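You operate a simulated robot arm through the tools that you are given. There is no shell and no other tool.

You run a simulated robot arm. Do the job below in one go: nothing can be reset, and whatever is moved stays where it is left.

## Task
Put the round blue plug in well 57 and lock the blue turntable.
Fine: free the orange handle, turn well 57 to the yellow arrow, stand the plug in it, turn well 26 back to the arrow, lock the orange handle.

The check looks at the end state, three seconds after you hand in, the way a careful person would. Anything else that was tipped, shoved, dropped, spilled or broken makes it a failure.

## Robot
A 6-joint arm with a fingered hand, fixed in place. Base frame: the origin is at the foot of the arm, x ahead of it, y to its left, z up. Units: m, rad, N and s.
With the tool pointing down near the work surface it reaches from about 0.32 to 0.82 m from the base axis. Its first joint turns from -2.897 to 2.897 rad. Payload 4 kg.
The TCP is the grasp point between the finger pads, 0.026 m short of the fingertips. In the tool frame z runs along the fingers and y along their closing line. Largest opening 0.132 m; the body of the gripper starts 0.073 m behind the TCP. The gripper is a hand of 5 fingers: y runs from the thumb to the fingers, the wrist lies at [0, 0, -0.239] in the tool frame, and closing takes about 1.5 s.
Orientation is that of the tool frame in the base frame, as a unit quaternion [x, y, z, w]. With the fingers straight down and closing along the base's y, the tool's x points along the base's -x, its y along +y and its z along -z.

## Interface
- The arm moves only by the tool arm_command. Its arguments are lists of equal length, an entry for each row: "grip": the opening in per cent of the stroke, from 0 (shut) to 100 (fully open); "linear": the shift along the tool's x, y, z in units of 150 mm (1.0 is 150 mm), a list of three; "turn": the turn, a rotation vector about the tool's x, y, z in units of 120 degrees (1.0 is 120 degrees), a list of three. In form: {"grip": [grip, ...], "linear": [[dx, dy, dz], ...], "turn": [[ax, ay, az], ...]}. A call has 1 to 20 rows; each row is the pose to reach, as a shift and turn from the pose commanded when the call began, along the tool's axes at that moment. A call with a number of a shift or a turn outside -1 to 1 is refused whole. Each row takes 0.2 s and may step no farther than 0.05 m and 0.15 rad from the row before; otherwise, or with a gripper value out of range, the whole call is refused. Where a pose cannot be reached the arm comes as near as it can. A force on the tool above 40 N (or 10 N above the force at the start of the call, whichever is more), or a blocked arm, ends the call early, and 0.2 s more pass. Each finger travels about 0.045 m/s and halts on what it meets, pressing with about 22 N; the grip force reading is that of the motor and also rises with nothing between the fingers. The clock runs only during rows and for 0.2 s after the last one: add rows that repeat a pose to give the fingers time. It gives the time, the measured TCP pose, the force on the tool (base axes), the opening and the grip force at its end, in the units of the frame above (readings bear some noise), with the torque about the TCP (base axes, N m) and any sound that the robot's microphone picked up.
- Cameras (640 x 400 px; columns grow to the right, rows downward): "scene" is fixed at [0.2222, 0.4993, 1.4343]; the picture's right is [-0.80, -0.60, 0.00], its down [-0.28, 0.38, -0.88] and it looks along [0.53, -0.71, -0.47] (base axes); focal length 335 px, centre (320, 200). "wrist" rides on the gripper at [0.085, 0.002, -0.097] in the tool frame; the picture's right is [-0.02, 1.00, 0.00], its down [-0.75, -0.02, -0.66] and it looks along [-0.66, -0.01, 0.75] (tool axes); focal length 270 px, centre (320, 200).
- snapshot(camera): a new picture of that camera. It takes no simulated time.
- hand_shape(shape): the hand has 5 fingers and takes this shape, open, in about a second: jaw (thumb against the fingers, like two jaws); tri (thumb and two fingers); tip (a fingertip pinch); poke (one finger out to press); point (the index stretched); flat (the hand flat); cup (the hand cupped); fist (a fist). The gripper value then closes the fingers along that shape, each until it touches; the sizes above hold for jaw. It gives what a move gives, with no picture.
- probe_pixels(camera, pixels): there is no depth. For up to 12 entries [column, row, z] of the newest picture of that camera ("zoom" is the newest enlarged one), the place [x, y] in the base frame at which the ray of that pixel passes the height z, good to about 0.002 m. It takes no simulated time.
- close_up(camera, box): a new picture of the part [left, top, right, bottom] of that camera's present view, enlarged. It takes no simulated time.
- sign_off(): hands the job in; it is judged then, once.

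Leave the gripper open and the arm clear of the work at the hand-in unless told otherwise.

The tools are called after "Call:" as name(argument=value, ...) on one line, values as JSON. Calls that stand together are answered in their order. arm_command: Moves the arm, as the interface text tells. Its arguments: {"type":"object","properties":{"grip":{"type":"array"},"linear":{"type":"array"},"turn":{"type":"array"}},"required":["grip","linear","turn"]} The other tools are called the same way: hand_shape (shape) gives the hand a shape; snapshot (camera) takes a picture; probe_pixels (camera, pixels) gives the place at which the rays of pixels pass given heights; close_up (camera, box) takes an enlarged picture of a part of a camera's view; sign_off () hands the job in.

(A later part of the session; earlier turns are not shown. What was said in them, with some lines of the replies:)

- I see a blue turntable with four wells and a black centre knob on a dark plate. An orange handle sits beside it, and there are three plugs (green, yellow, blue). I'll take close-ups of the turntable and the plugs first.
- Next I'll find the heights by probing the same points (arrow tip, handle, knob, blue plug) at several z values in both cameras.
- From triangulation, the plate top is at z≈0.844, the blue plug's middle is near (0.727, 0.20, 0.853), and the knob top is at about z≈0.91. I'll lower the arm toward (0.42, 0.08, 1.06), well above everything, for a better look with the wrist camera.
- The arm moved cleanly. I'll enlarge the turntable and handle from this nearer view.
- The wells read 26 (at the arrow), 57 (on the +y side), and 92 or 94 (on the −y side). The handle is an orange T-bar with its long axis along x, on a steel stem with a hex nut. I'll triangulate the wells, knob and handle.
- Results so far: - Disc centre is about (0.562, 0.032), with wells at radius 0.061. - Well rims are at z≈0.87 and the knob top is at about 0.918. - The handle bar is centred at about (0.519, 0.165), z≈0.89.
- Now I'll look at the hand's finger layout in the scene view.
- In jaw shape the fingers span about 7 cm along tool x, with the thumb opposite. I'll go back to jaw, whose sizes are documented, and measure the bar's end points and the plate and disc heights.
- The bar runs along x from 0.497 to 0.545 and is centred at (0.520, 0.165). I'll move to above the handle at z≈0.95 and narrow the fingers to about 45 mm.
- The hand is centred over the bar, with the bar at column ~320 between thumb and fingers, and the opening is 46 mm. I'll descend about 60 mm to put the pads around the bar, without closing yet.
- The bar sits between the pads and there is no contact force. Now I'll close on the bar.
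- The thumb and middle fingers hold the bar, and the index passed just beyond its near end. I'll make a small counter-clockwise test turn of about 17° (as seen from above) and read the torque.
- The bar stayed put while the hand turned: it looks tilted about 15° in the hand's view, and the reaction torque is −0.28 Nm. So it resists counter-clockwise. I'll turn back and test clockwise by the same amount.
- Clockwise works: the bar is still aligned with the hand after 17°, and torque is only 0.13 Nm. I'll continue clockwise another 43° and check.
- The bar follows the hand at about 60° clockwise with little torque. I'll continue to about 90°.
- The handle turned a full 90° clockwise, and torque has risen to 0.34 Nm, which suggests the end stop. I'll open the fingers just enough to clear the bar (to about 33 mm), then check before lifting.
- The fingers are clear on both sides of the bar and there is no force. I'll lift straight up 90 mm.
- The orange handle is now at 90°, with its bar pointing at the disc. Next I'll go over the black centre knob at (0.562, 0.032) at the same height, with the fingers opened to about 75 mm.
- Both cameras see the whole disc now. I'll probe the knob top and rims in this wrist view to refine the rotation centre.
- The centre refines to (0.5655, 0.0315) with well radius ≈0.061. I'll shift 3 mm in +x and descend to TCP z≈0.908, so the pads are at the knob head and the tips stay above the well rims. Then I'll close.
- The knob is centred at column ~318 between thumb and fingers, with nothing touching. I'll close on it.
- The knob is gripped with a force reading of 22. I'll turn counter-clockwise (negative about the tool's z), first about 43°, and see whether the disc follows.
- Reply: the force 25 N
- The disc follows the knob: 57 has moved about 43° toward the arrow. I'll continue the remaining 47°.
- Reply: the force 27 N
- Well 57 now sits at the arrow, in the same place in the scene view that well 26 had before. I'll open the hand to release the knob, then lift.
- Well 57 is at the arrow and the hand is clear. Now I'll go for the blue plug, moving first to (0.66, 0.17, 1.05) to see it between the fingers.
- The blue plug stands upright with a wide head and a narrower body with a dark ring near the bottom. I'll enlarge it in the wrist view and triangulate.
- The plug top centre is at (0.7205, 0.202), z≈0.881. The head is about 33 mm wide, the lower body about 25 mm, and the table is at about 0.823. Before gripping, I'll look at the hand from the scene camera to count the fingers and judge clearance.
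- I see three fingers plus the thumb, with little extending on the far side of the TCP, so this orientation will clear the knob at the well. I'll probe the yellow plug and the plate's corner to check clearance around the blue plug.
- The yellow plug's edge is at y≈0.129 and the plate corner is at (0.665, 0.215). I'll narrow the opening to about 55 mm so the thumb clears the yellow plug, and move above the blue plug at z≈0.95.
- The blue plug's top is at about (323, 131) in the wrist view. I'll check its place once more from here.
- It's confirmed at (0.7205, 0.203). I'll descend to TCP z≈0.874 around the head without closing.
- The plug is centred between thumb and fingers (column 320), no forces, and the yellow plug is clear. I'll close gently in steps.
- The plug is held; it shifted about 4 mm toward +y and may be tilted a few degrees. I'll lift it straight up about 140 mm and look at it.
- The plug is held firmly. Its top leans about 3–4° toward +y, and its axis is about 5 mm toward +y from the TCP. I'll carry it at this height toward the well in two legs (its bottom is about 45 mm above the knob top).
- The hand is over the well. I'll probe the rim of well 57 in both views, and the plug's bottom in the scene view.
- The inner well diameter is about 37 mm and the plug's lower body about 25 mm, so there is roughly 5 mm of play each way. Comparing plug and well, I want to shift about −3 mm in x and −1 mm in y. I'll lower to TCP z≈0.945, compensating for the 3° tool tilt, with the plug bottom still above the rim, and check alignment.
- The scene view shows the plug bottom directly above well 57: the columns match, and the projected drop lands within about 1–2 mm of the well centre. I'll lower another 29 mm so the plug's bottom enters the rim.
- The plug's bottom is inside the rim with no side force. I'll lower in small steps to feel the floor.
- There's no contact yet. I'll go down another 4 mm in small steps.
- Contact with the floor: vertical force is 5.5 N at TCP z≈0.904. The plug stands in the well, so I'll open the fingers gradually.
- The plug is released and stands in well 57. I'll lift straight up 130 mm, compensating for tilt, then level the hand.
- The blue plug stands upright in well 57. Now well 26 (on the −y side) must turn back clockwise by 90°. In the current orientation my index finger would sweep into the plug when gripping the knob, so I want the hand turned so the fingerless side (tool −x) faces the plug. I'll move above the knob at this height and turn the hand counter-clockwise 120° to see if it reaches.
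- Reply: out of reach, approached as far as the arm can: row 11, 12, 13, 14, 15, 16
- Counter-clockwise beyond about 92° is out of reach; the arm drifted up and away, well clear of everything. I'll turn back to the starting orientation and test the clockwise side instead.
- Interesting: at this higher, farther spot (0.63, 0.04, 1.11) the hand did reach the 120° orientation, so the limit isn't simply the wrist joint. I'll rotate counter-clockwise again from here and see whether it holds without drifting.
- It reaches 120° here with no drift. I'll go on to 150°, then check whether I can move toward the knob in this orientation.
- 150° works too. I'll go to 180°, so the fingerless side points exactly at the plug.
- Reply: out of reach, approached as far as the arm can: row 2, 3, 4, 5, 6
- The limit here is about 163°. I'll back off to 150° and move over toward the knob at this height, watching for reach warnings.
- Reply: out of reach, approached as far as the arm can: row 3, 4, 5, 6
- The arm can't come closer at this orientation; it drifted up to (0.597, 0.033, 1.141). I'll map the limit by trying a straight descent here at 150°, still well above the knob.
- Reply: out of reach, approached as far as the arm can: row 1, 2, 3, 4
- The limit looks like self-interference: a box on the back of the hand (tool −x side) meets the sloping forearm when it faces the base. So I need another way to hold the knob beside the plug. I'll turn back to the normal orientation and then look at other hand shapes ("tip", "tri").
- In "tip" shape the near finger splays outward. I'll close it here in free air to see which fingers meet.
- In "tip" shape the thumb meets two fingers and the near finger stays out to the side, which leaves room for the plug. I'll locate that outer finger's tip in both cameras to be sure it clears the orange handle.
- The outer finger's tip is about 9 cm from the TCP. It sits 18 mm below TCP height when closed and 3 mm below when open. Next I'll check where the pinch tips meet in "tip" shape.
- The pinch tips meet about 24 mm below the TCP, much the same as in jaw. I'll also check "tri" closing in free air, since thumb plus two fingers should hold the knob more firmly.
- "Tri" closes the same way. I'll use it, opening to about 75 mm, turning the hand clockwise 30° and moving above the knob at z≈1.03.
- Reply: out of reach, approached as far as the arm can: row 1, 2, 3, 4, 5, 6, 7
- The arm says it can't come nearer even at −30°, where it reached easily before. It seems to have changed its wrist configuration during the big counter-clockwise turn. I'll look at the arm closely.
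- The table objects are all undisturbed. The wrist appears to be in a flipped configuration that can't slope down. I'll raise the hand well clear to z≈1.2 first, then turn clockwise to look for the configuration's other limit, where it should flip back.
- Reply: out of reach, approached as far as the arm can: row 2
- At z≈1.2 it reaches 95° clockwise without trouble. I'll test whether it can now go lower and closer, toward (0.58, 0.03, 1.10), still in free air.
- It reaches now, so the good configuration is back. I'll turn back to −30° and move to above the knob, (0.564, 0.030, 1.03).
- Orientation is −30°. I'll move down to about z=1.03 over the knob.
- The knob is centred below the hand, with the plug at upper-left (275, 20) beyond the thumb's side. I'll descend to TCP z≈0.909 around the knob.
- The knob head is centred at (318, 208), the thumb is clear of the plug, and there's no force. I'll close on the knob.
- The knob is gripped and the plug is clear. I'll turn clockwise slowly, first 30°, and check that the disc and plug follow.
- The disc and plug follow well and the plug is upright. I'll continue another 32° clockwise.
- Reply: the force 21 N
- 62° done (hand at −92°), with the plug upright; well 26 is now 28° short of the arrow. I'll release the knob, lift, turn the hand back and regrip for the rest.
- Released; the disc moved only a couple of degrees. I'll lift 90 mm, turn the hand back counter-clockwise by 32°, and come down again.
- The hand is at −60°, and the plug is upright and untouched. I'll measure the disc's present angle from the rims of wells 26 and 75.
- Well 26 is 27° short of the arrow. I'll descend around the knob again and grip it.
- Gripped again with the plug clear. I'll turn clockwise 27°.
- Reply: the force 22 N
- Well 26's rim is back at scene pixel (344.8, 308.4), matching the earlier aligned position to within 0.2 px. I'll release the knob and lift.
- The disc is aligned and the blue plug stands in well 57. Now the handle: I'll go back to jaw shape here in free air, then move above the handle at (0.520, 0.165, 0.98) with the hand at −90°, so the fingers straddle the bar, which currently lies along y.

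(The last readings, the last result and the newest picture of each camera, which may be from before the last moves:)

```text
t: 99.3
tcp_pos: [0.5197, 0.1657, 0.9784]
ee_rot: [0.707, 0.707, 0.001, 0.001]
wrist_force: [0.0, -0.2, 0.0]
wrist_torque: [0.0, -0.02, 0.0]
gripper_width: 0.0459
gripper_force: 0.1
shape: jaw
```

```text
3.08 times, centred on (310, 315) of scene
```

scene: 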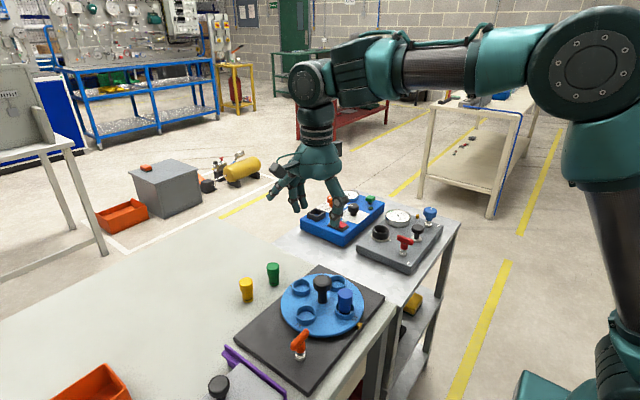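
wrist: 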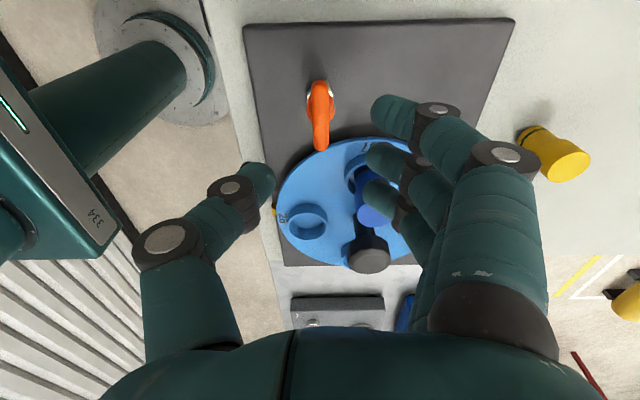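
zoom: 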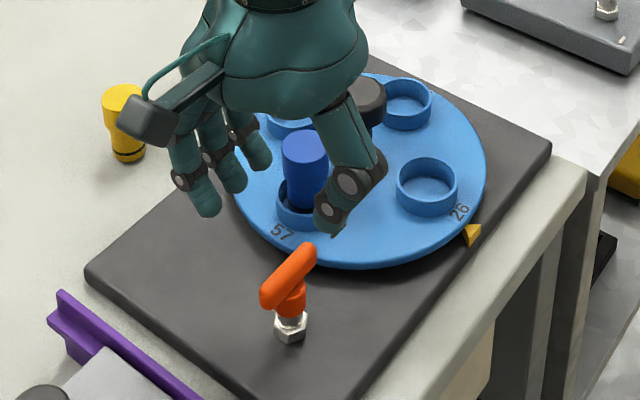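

The bar lies between the fingers at column 320, as before. I'll descend 90 mm around the bar with the opening reduced to about 37 mm.

Call:
arm_command(grip=[28, 28, 28, 28, 28], linear=[[0, 0, 0.15], [0, 0, 0.3], [0, 0, 0.45], [0, 0, 0.595], [0, 0, 0.595]], turn=[[0, 0, 0], [0, 0, 0], [0, 0, 0], [0, 0, 0], [0, 0, 0]])

Call:
snapshot(camera="wrist")

Call:
close_up(camera="scene", box=[240, 250, 380, 380])

```text
t: 100.5
tcp_pos: [0.5201, 0.1649, 0.8895]
ee_rot: [0.707, 0.707, 0.0, 0.001]
wrist_force: [-0.4, 1.0, 0.3]
wrist_torque: [-0.01, 0.01, 0.02]
gripper_width: 0.0376
gripper_force: 0.1
shape: jaw
```

```text
taken
```

wrist: 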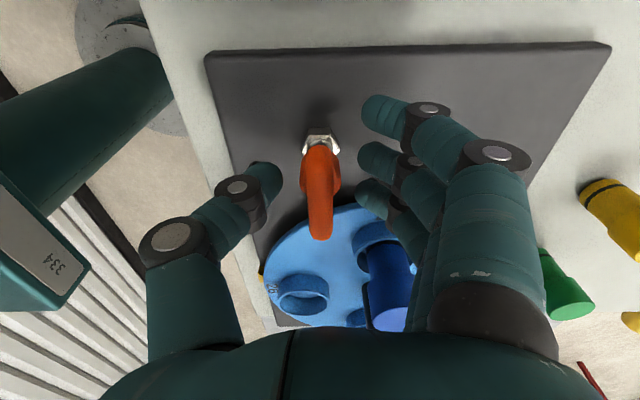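

```text
3.08 times, centred on (310, 315) of scene
```

zoom: 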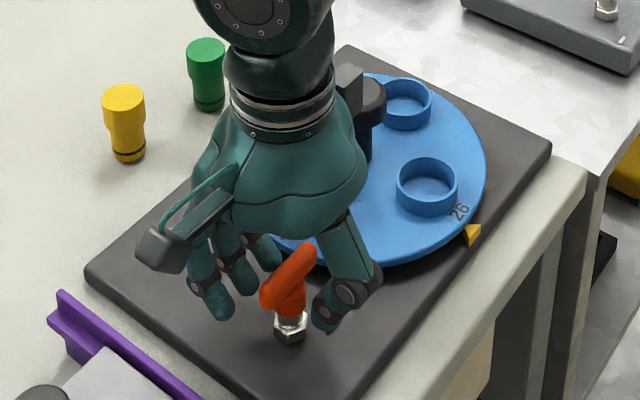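

The fingers straddle the bar and the plug is clear. I'll close on the bar.

Call:
arm_command(grip=[15, 0, 0, 0, 0, 0], linear=[[0, 0, 0], [0, 0, 0], [0, 0, 0], [0, 0, 0], [0, 0, 0], [0, 0, 0]], turn=[[0, 0, 0], [0, 0, 0], [0, 0, 0], [0, 0, 0], [0, 0, 0], [0, 0, 0]])

Call:
snapshot(camera="wrist")

```text
t: 101.9
tcp_pos: [0.5199, 0.1645, 0.8899]
ee_rot: [0.706, 0.708, 0.001, 0.001]
wrist_force: [-9.0, -1.4, -1.3]
wrist_torque: [-0.01, 0.1, 0.05]
gripper_width: 0.005
gripper_force: 22.0
shape: jaw
```

```text
taken
```

wrist: 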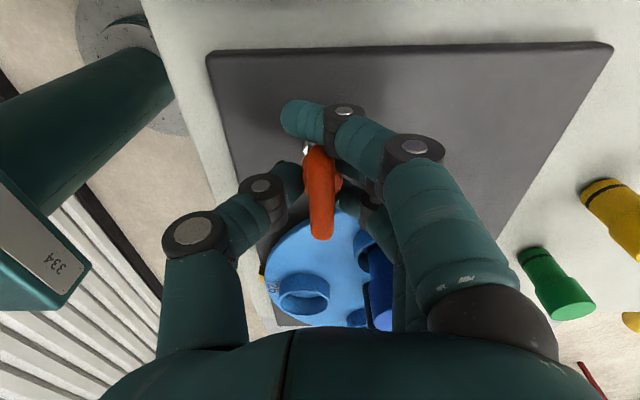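

The bar is gripped. I'll turn counter-clockwise to lock, 45° first.

Call:
arm_command(grip=[0, 0, 0, 0, 0, 0, 0, 0], linear=[[0, 0, 0], [0, 0, 0], [0, 0, 0], [0, 0, 0], [0, 0, 0], [0, 0, 0], [0, 0, 0], [0, 0, 0]], turn=[[0, 0, -0.055], [0, 0, -0.11], [0, 0, -0.165], [0, 0, -0.22], [0, 0, -0.275], [0, 0, -0.33], [0, 0, -0.375], [0, 0, -0.375]])

Call:
snapshot(camera="wrist")

Call:
close_up(camera="scene", box=[240, 250, 380, 380])

```text
t: 103.7
tcp_pos: [0.5202, 0.1642, 0.8887]
ee_rot: [0.383, 0.924, 0.0, 0.002]
wrist_force: [-5.1, -12.4, -0.5]
wrist_torque: [-0.15, 0.07, -0.06]
gripper_width: 0.005
gripper_force: 22.4
shape: jaw
```

```text
taken
```

wrist: 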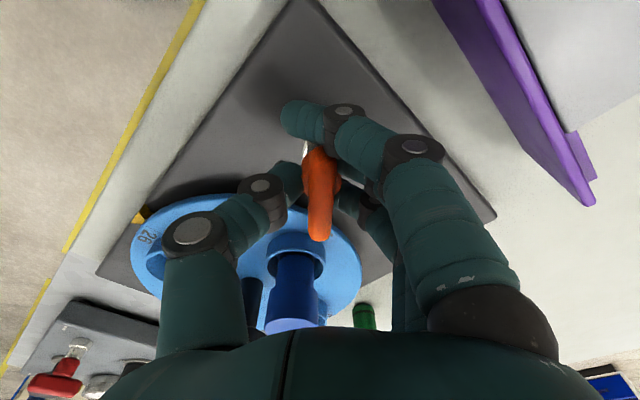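

```text
3.08 times, centred on (310, 315) of scene
```

zoom: 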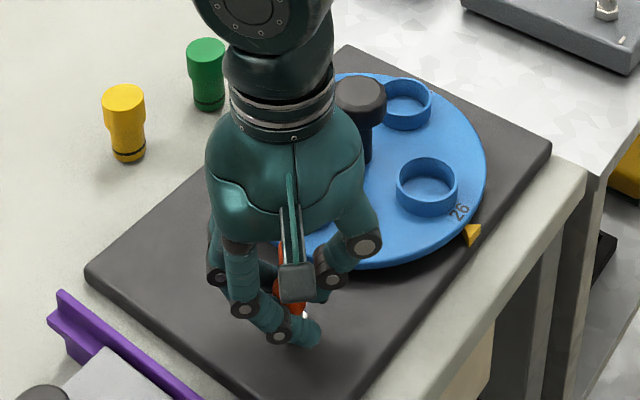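

The bar follows the hand and the plug is clear. I'll continue 30° more, watching the gap between thumb and plug.

Call:
arm_command(grip=[0, 0, 0, 0, 0, 0], linear=[[0, 0, 0], [0, 0, 0], [0, 0, 0], [0, 0, 0], [0, 0, 0], [0, 0, 0]], turn=[[0, 0, -0.055], [0, 0, -0.11], [0, 0, -0.165], [0, 0, -0.21], [0, 0, -0.25], [0, 0, -0.25]])

Call:
snapshot(camera="wrist")

Call:
close_up(camera="scene", box=[240, 250, 380, 380])

```text
t: 105.1
tcp_pos: [0.519, 0.1648, 0.8899]
ee_rot: [0.131, 0.991, 0.001, 0.002]
wrist_force: [3.1, -13.1, 0.1]
wrist_torque: [-0.17, -0.08, -0.08]
gripper_width: 0.0053
gripper_force: 21.9
shape: jaw
```

```text
taken
```

wrist: 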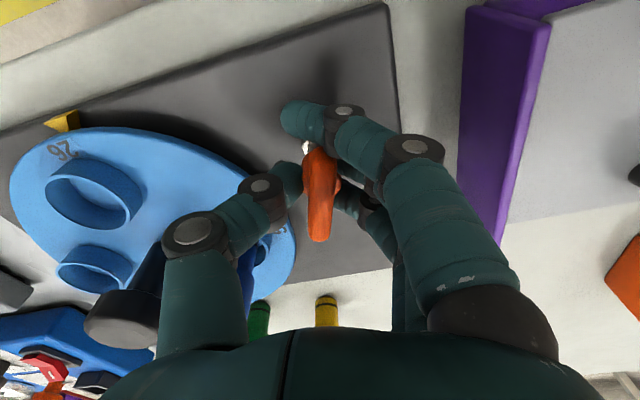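

```text
3.08 times, centred on (310, 315) of scene
```

zoom: 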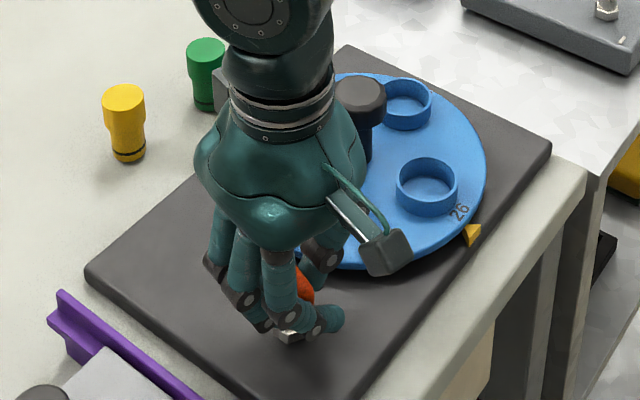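

At −15° torque is only −0.08 Nm. I'll turn the final 15° plus a little to seat it against the stop.

Call:
arm_command(grip=[0, 0, 0, 0, 0], linear=[[0, 0, 0], [0, 0, 0], [0, 0, 0], [0, 0, 0], [0, 0, 0]], turn=[[0, 0, -0.04], [0, 0, -0.08], [0, 0, -0.11], [0, 0, -0.13], [0, 0, -0.13]])

Call:
snapshot(camera="wrist")

Call:
close_up(camera="scene", box=[240, 250, 380, 380])

```text
t: 106.3
tcp_pos: [0.5214, 0.1651, 0.8897]
ee_rot: [-0.005, 1.0, 0.0, 0.002]
wrist_force: [9.1, -10.9, -0.3]
wrist_torque: [-0.15, -0.15, -0.04]
gripper_width: 0.005
gripper_force: 21.9
shape: jaw
```

```text
taken
```

wrist: 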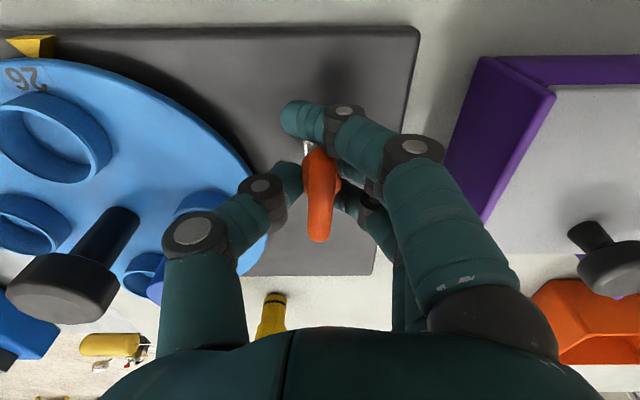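

```text
3.08 times, centred on (310, 315) of scene
```

zoom: 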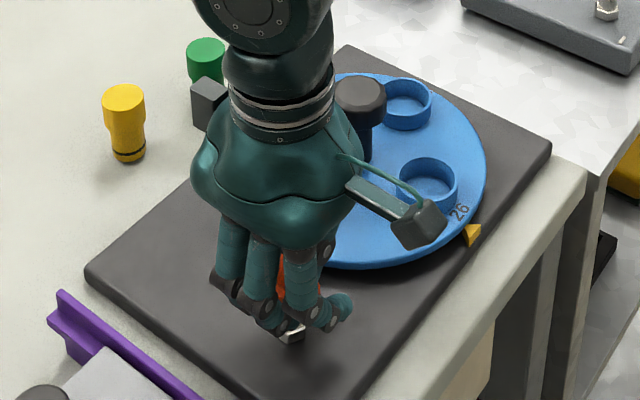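

The stop isn't felt yet (torque −0.04). I'll add about 6° more to seat the handle fully.

Call:
arm_command(grip=[0, 0, 0, 0], linear=[[0, 0, 0], [0, 0, 0], [0, 0, 0], [0, 0, 0]], turn=[[0, 0, -0.02], [0, 0, -0.04], [0, 0, -0.055], [0, 0, -0.055]])

Call:
snapshot(camera="wrist")

```text
t: 107.3
tcp_pos: [0.5201, 0.1647, 0.8896]
ee_rot: [-0.063, 0.998, 0.0, 0.002]
wrist_force: [10.3, -10.3, -0.9]
wrist_torque: [-0.09, -0.16, -0.14]
gripper_width: 0.0051
gripper_force: 22.1
shape: jaw
```

```text
taken
```

wrist: 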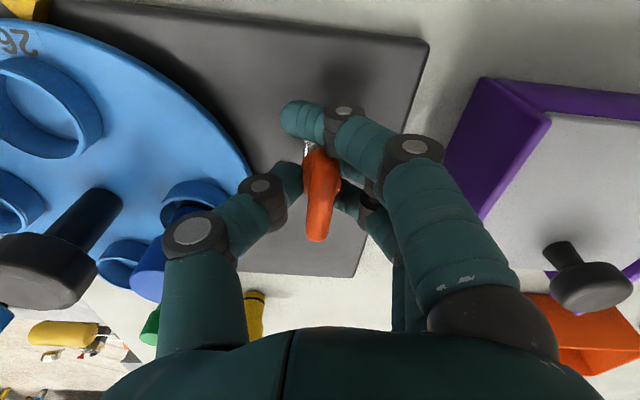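

Torque is rising (−0.14), so the stop is being met. I'll press a little further to be sure it's fully home.

Call:
arm_command(grip=[0, 0, 0, 0], linear=[[0, 0, 0], [0, 0, 0], [0, 0, 0], [0, 0, 0]], turn=[[0, 0, -0.02], [0, 0, -0.04], [0, 0, -0.05], [0, 0, -0.05]])

Call:
snapshot(camera="wrist")

```text
t: 108.3
tcp_pos: [0.5196, 0.1647, 0.8896]
ee_rot: [-0.116, 0.993, 0.0, 0.002]
wrist_force: [8.8, -10.1, 1.7]
wrist_torque: [-0.14, -0.18, -0.33]
gripper_width: 0.0052
gripper_force: 21.6
shape: jaw
```

```text
taken
```

wrist: 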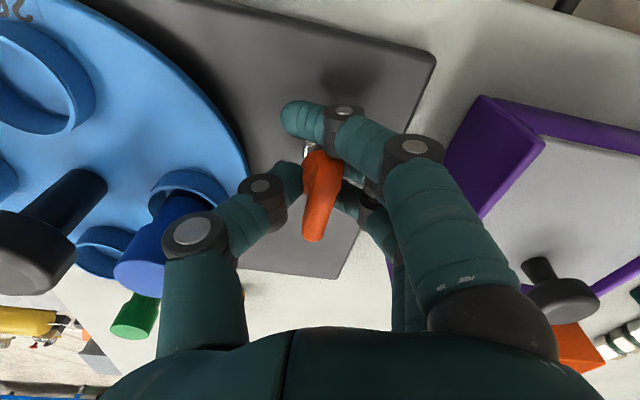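

Torque is −0.33 Nm and the bar has stopped turning, so the handle is fully home. Turned this far, though, the thumb is close to the plug, so I'll look closely there before opening.

Call:
close_up(camera="wrist", box=[90, 160, 290, 320])

Call:
close_up(camera="scene", box=[260, 270, 350, 360])

```text
2.50 times, centred on (190, 240) of wrist
```

zoom: 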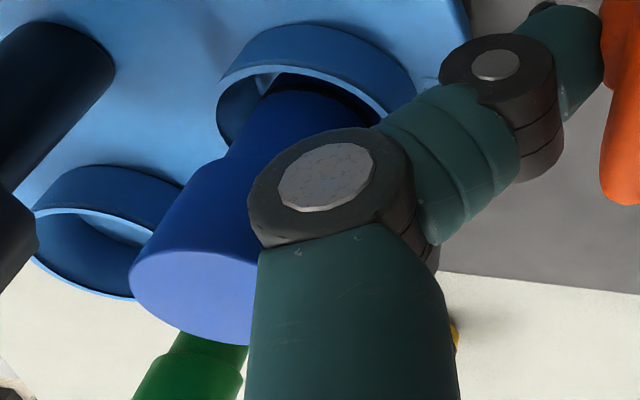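

```text
4.44 times, centred on (305, 315) of scene
```

zoom: 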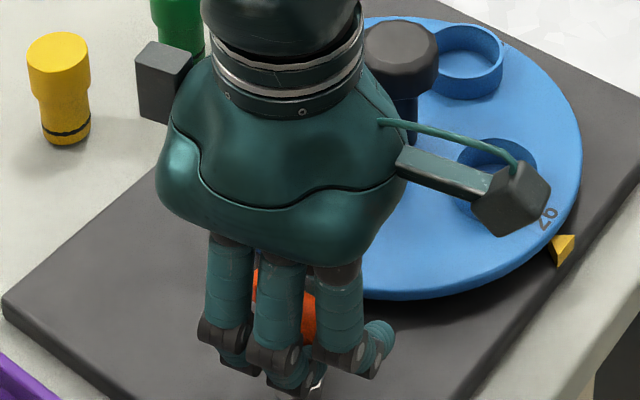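

The plug still stands upright behind the thumb joint. I'll ease back about 7° (only unwinding the finger compliance) for clearance, then open a little.

Call:
arm_command(grip=[0, 0, 0], linear=[[0, 0, 0], [0, 0, 0], [0, 0, 0]], turn=[[0, 0, 0.03], [0, 0, 0.058], [0, 0, 0.058]])

Call:
snapshot(camera="wrist")

```text
t: 109.1
tcp_pos: [0.5195, 0.1653, 0.8889]
ee_rot: [-0.054, 0.999, 0.0, 0.002]
wrist_force: [7.7, -10.8, 1.6]
wrist_torque: [-0.11, -0.14, -0.01]
gripper_width: 0.0047
gripper_force: 21.9
shape: jaw
```

```text
taken
```

wrist: 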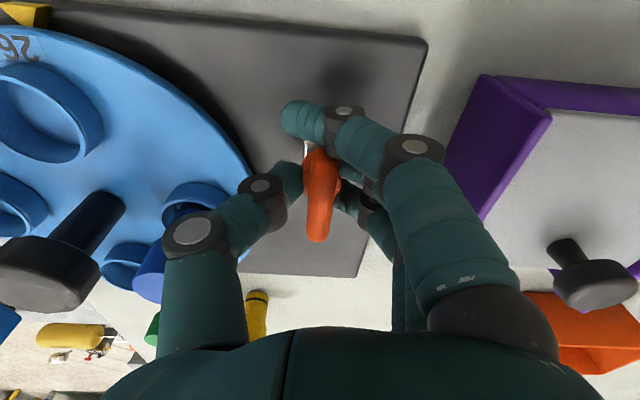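

The torque is unwound to about zero. I'll open the fingers to about 30 mm.

Call:
arm_command(grip=[10, 18, 23, 23, 23], linear=[[0, 0, 0], [0, 0, 0], [0, 0, 0], [0, 0, 0], [0, 0, 0]], turn=[[0, 0, 0], [0, 0, 0], [0, 0, 0], [0, 0, 0], [0, 0, 0]])

Call:
snapshot(camera="wrist")

Call:
close_up(camera="scene", box=[240, 250, 380, 380])

```text
t: 110.3
tcp_pos: [0.5184, 0.1651, 0.8895]
ee_rot: [-0.054, 0.999, -0.001, 0.002]
wrist_force: [-0.2, -0.1, 0.8]
wrist_torque: [0.0, -0.06, -0.04]
gripper_width: 0.0297
gripper_force: 0.0
shape: jaw
```

```text
taken
```

wrist: 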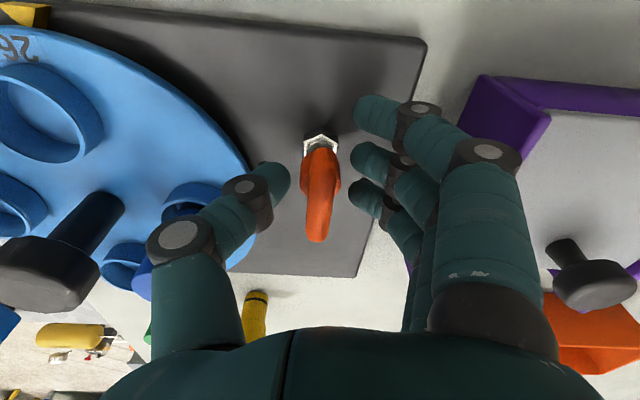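

```text
3.08 times, centred on (310, 315) of scene
```

zoom: 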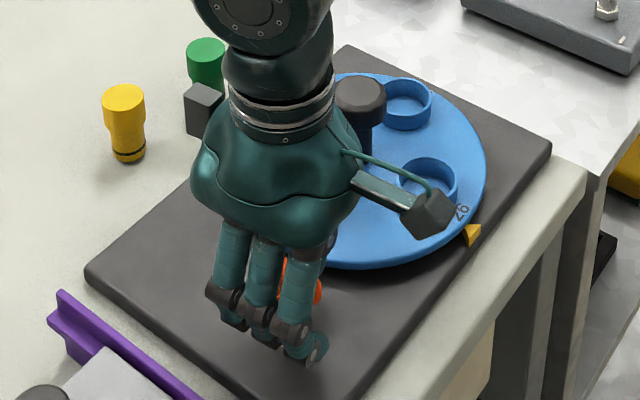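

Released with no force on the tool; the bar stayed and the plug still stands. I'll lift straight up 130 mm without opening further.

Call:
arm_command(grip=[23, 23, 23, 23, 23], linear=[[0, 0, -0.15], [0, 0, -0.38], [0, 0, -0.62], [0, 0, -0.87], [0, 0, -0.87]], turn=[[0, 0, 0], [0, 0, 0], [0, 0, 0], [0, 0, 0], [0, 0, 0]])

Call:
snapshot(camera="wrist")

Call:
close_up(camera="scene", box=[240, 250, 380, 380])

Call:
close_up(camera="scene", box=[270, 310, 350, 370])

```text
t: 111.5
tcp_pos: [0.519, 0.1629, 1.0201]
ee_rot: [-0.054, 0.999, 0.0, 0.002]
wrist_force: [-0.2, 0.4, 0.2]
wrist_torque: [0.03, -0.04, 0.04]
gripper_width: 0.0294
gripper_force: 0.0
shape: jaw
```

```text
taken
```

wrist: 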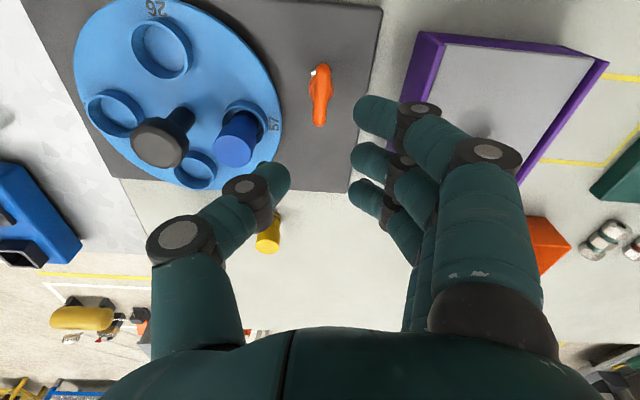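

```text
3.08 times, centred on (310, 315) of scene
```

zoom: 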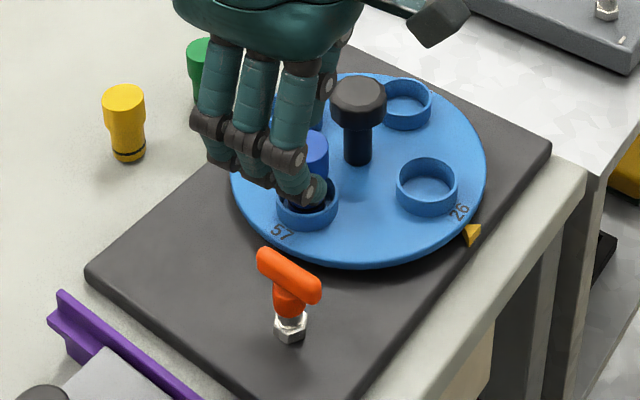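

```text
6.67 times, centred on (310, 340) of scene
```

zoom: 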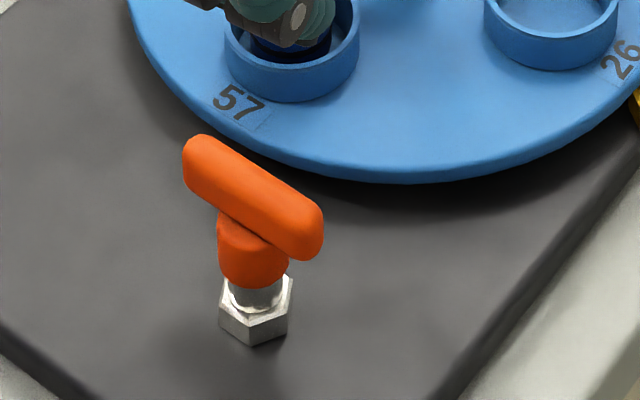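

The handle looks exactly as it did at the start (locked position), and labels 57 and 26 are at the same pixels as in the first picture. I'll raise the arm clear, open the hand and back away.

Call:
arm_command(grip=[23, 23, 23, 40, 60, 80, 100, 100], linear=[[0, 0, -0.3], [0, 0, -0.6], [0, 0, -0.9], [0.2, -0.1, -1.0], [0.4, -0.3, -1.0], [0.6, -0.5, -1.0], [0.7, -0.7, -1.0], [0.7, -0.7, -1.0]], turn=[[0, 0, 0], [0, 0, 0], [0, 0, 0], [0, 0, 0.02], [0, 0, 0.04], [0, 0, 0.052], [0, 0, 0.052], [0, 0, 0.052]])

Call:
snapshot(camera="scene")

Call:
snapshot(camera="wrist")

Call:
close_up(camera="scene", box=[200, 250, 400, 390])

Call:
close_up(camera="scene", box=[280, 280, 370, 340])

```text
t: 113.3
tcp_pos: [0.4262, 0.0491, 1.1685]
ee_rot: [0.0, 1.0, 0.001, 0.002]
wrist_force: [-0.5, -0.4, -0.3]
wrist_torque: [0.01, 0.01, -0.02]
gripper_width: 0.1291
gripper_force: 0.0
shape: jaw
```

```text
taken
```

scene: 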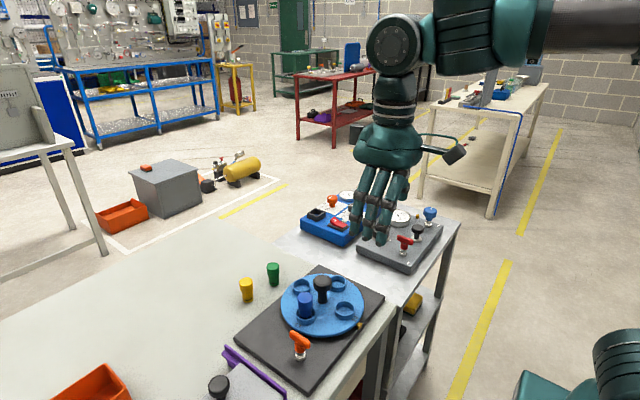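

```text
taken
```

wrist: 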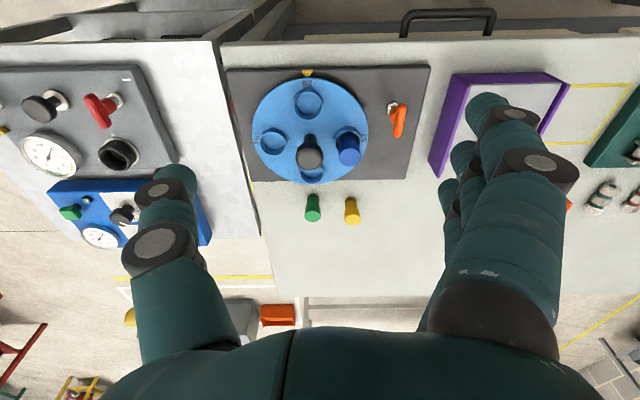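

```text
2.86 times, centred on (300, 320) of scene
```

zoom: 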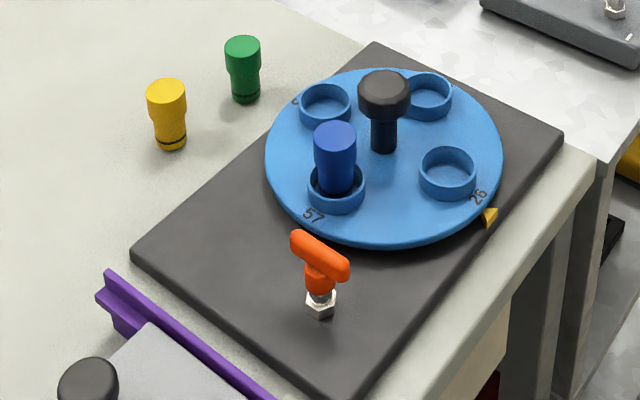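

```text
6.67 times, centred on (325, 310) of scene
```

zoom: 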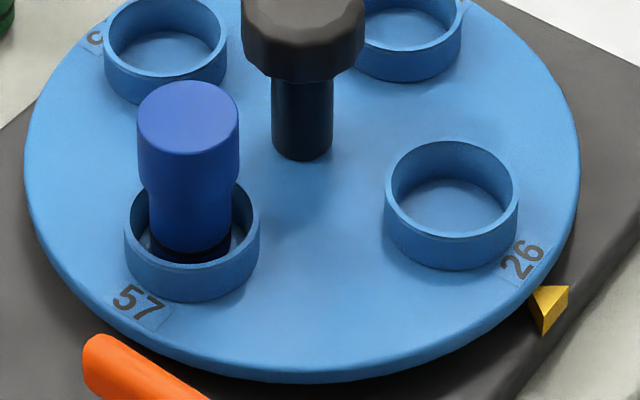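

The final view matches the goal:
- The plug stands upright in well 57.
- Well 26 is at the yellow arrow.
- The handle is in its original locked position.
- The green and yellow plugs are unmoved.

I'll hold still a moment for the hand to finish opening, then check once more.

Call:
arm_command(grip=[100, 100, 100], linear=[[0, 0, 0], [0, 0, 0], [0, 0, 0]], turn=[[0, 0, 0], [0, 0, 0], [0, 0, 0]])

Call:
close_up(camera="wrist", box=[220, 50, 440, 240])

```text
t: 114.1
tcp_pos: [0.4256, 0.0498, 1.1693]
ee_rot: [-0.001, 1.0, 0.001, 0.001]
wrist_force: [0.4, 0.9, -0.3]
wrist_torque: [-0.05, -0.01, -0.03]
gripper_width: 0.1319
gripper_force: 0.0
shape: jaw
```

```text
2.11 times, centred on (330, 145) of wrist
```

zoom: 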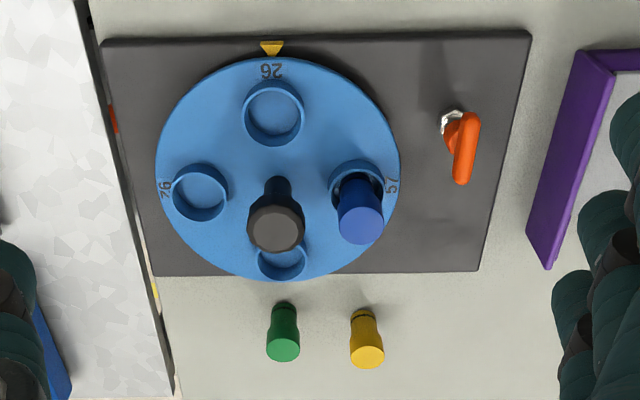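

The wrist view confirms it: 26 is at the arrow, the blue plug is in well 57, the handle bar lies along x, and the hand is open and clear. I'm handing in the job.

Call:
sign_off()

```text
The job is handed in.
```

The round blue plug is standing in well 57. Well 26 is back at the yellow arrow and the orange handle is turned to its locked position. I've handed the job in; I have not seen the check's result.

- **Lock:** I turned the handle counter-clockwise until it hit its stop. Its position matches the first picture, but I did not push the disc to test that the lock holds.
- **Plug:** It stayed upright while the disc turned back, and it looked upright in the last pictures.
- **Other objects:** The green and yellow plugs, the purple tray and the panels look unmoved in the final views.
- **Arm:** While I was turning the hand to get around the plug, the arm drifted up and away from the table before I brought it back. It stayed above everything, and I saw no sign that it touched anything.

The hand is open and clear of the work.
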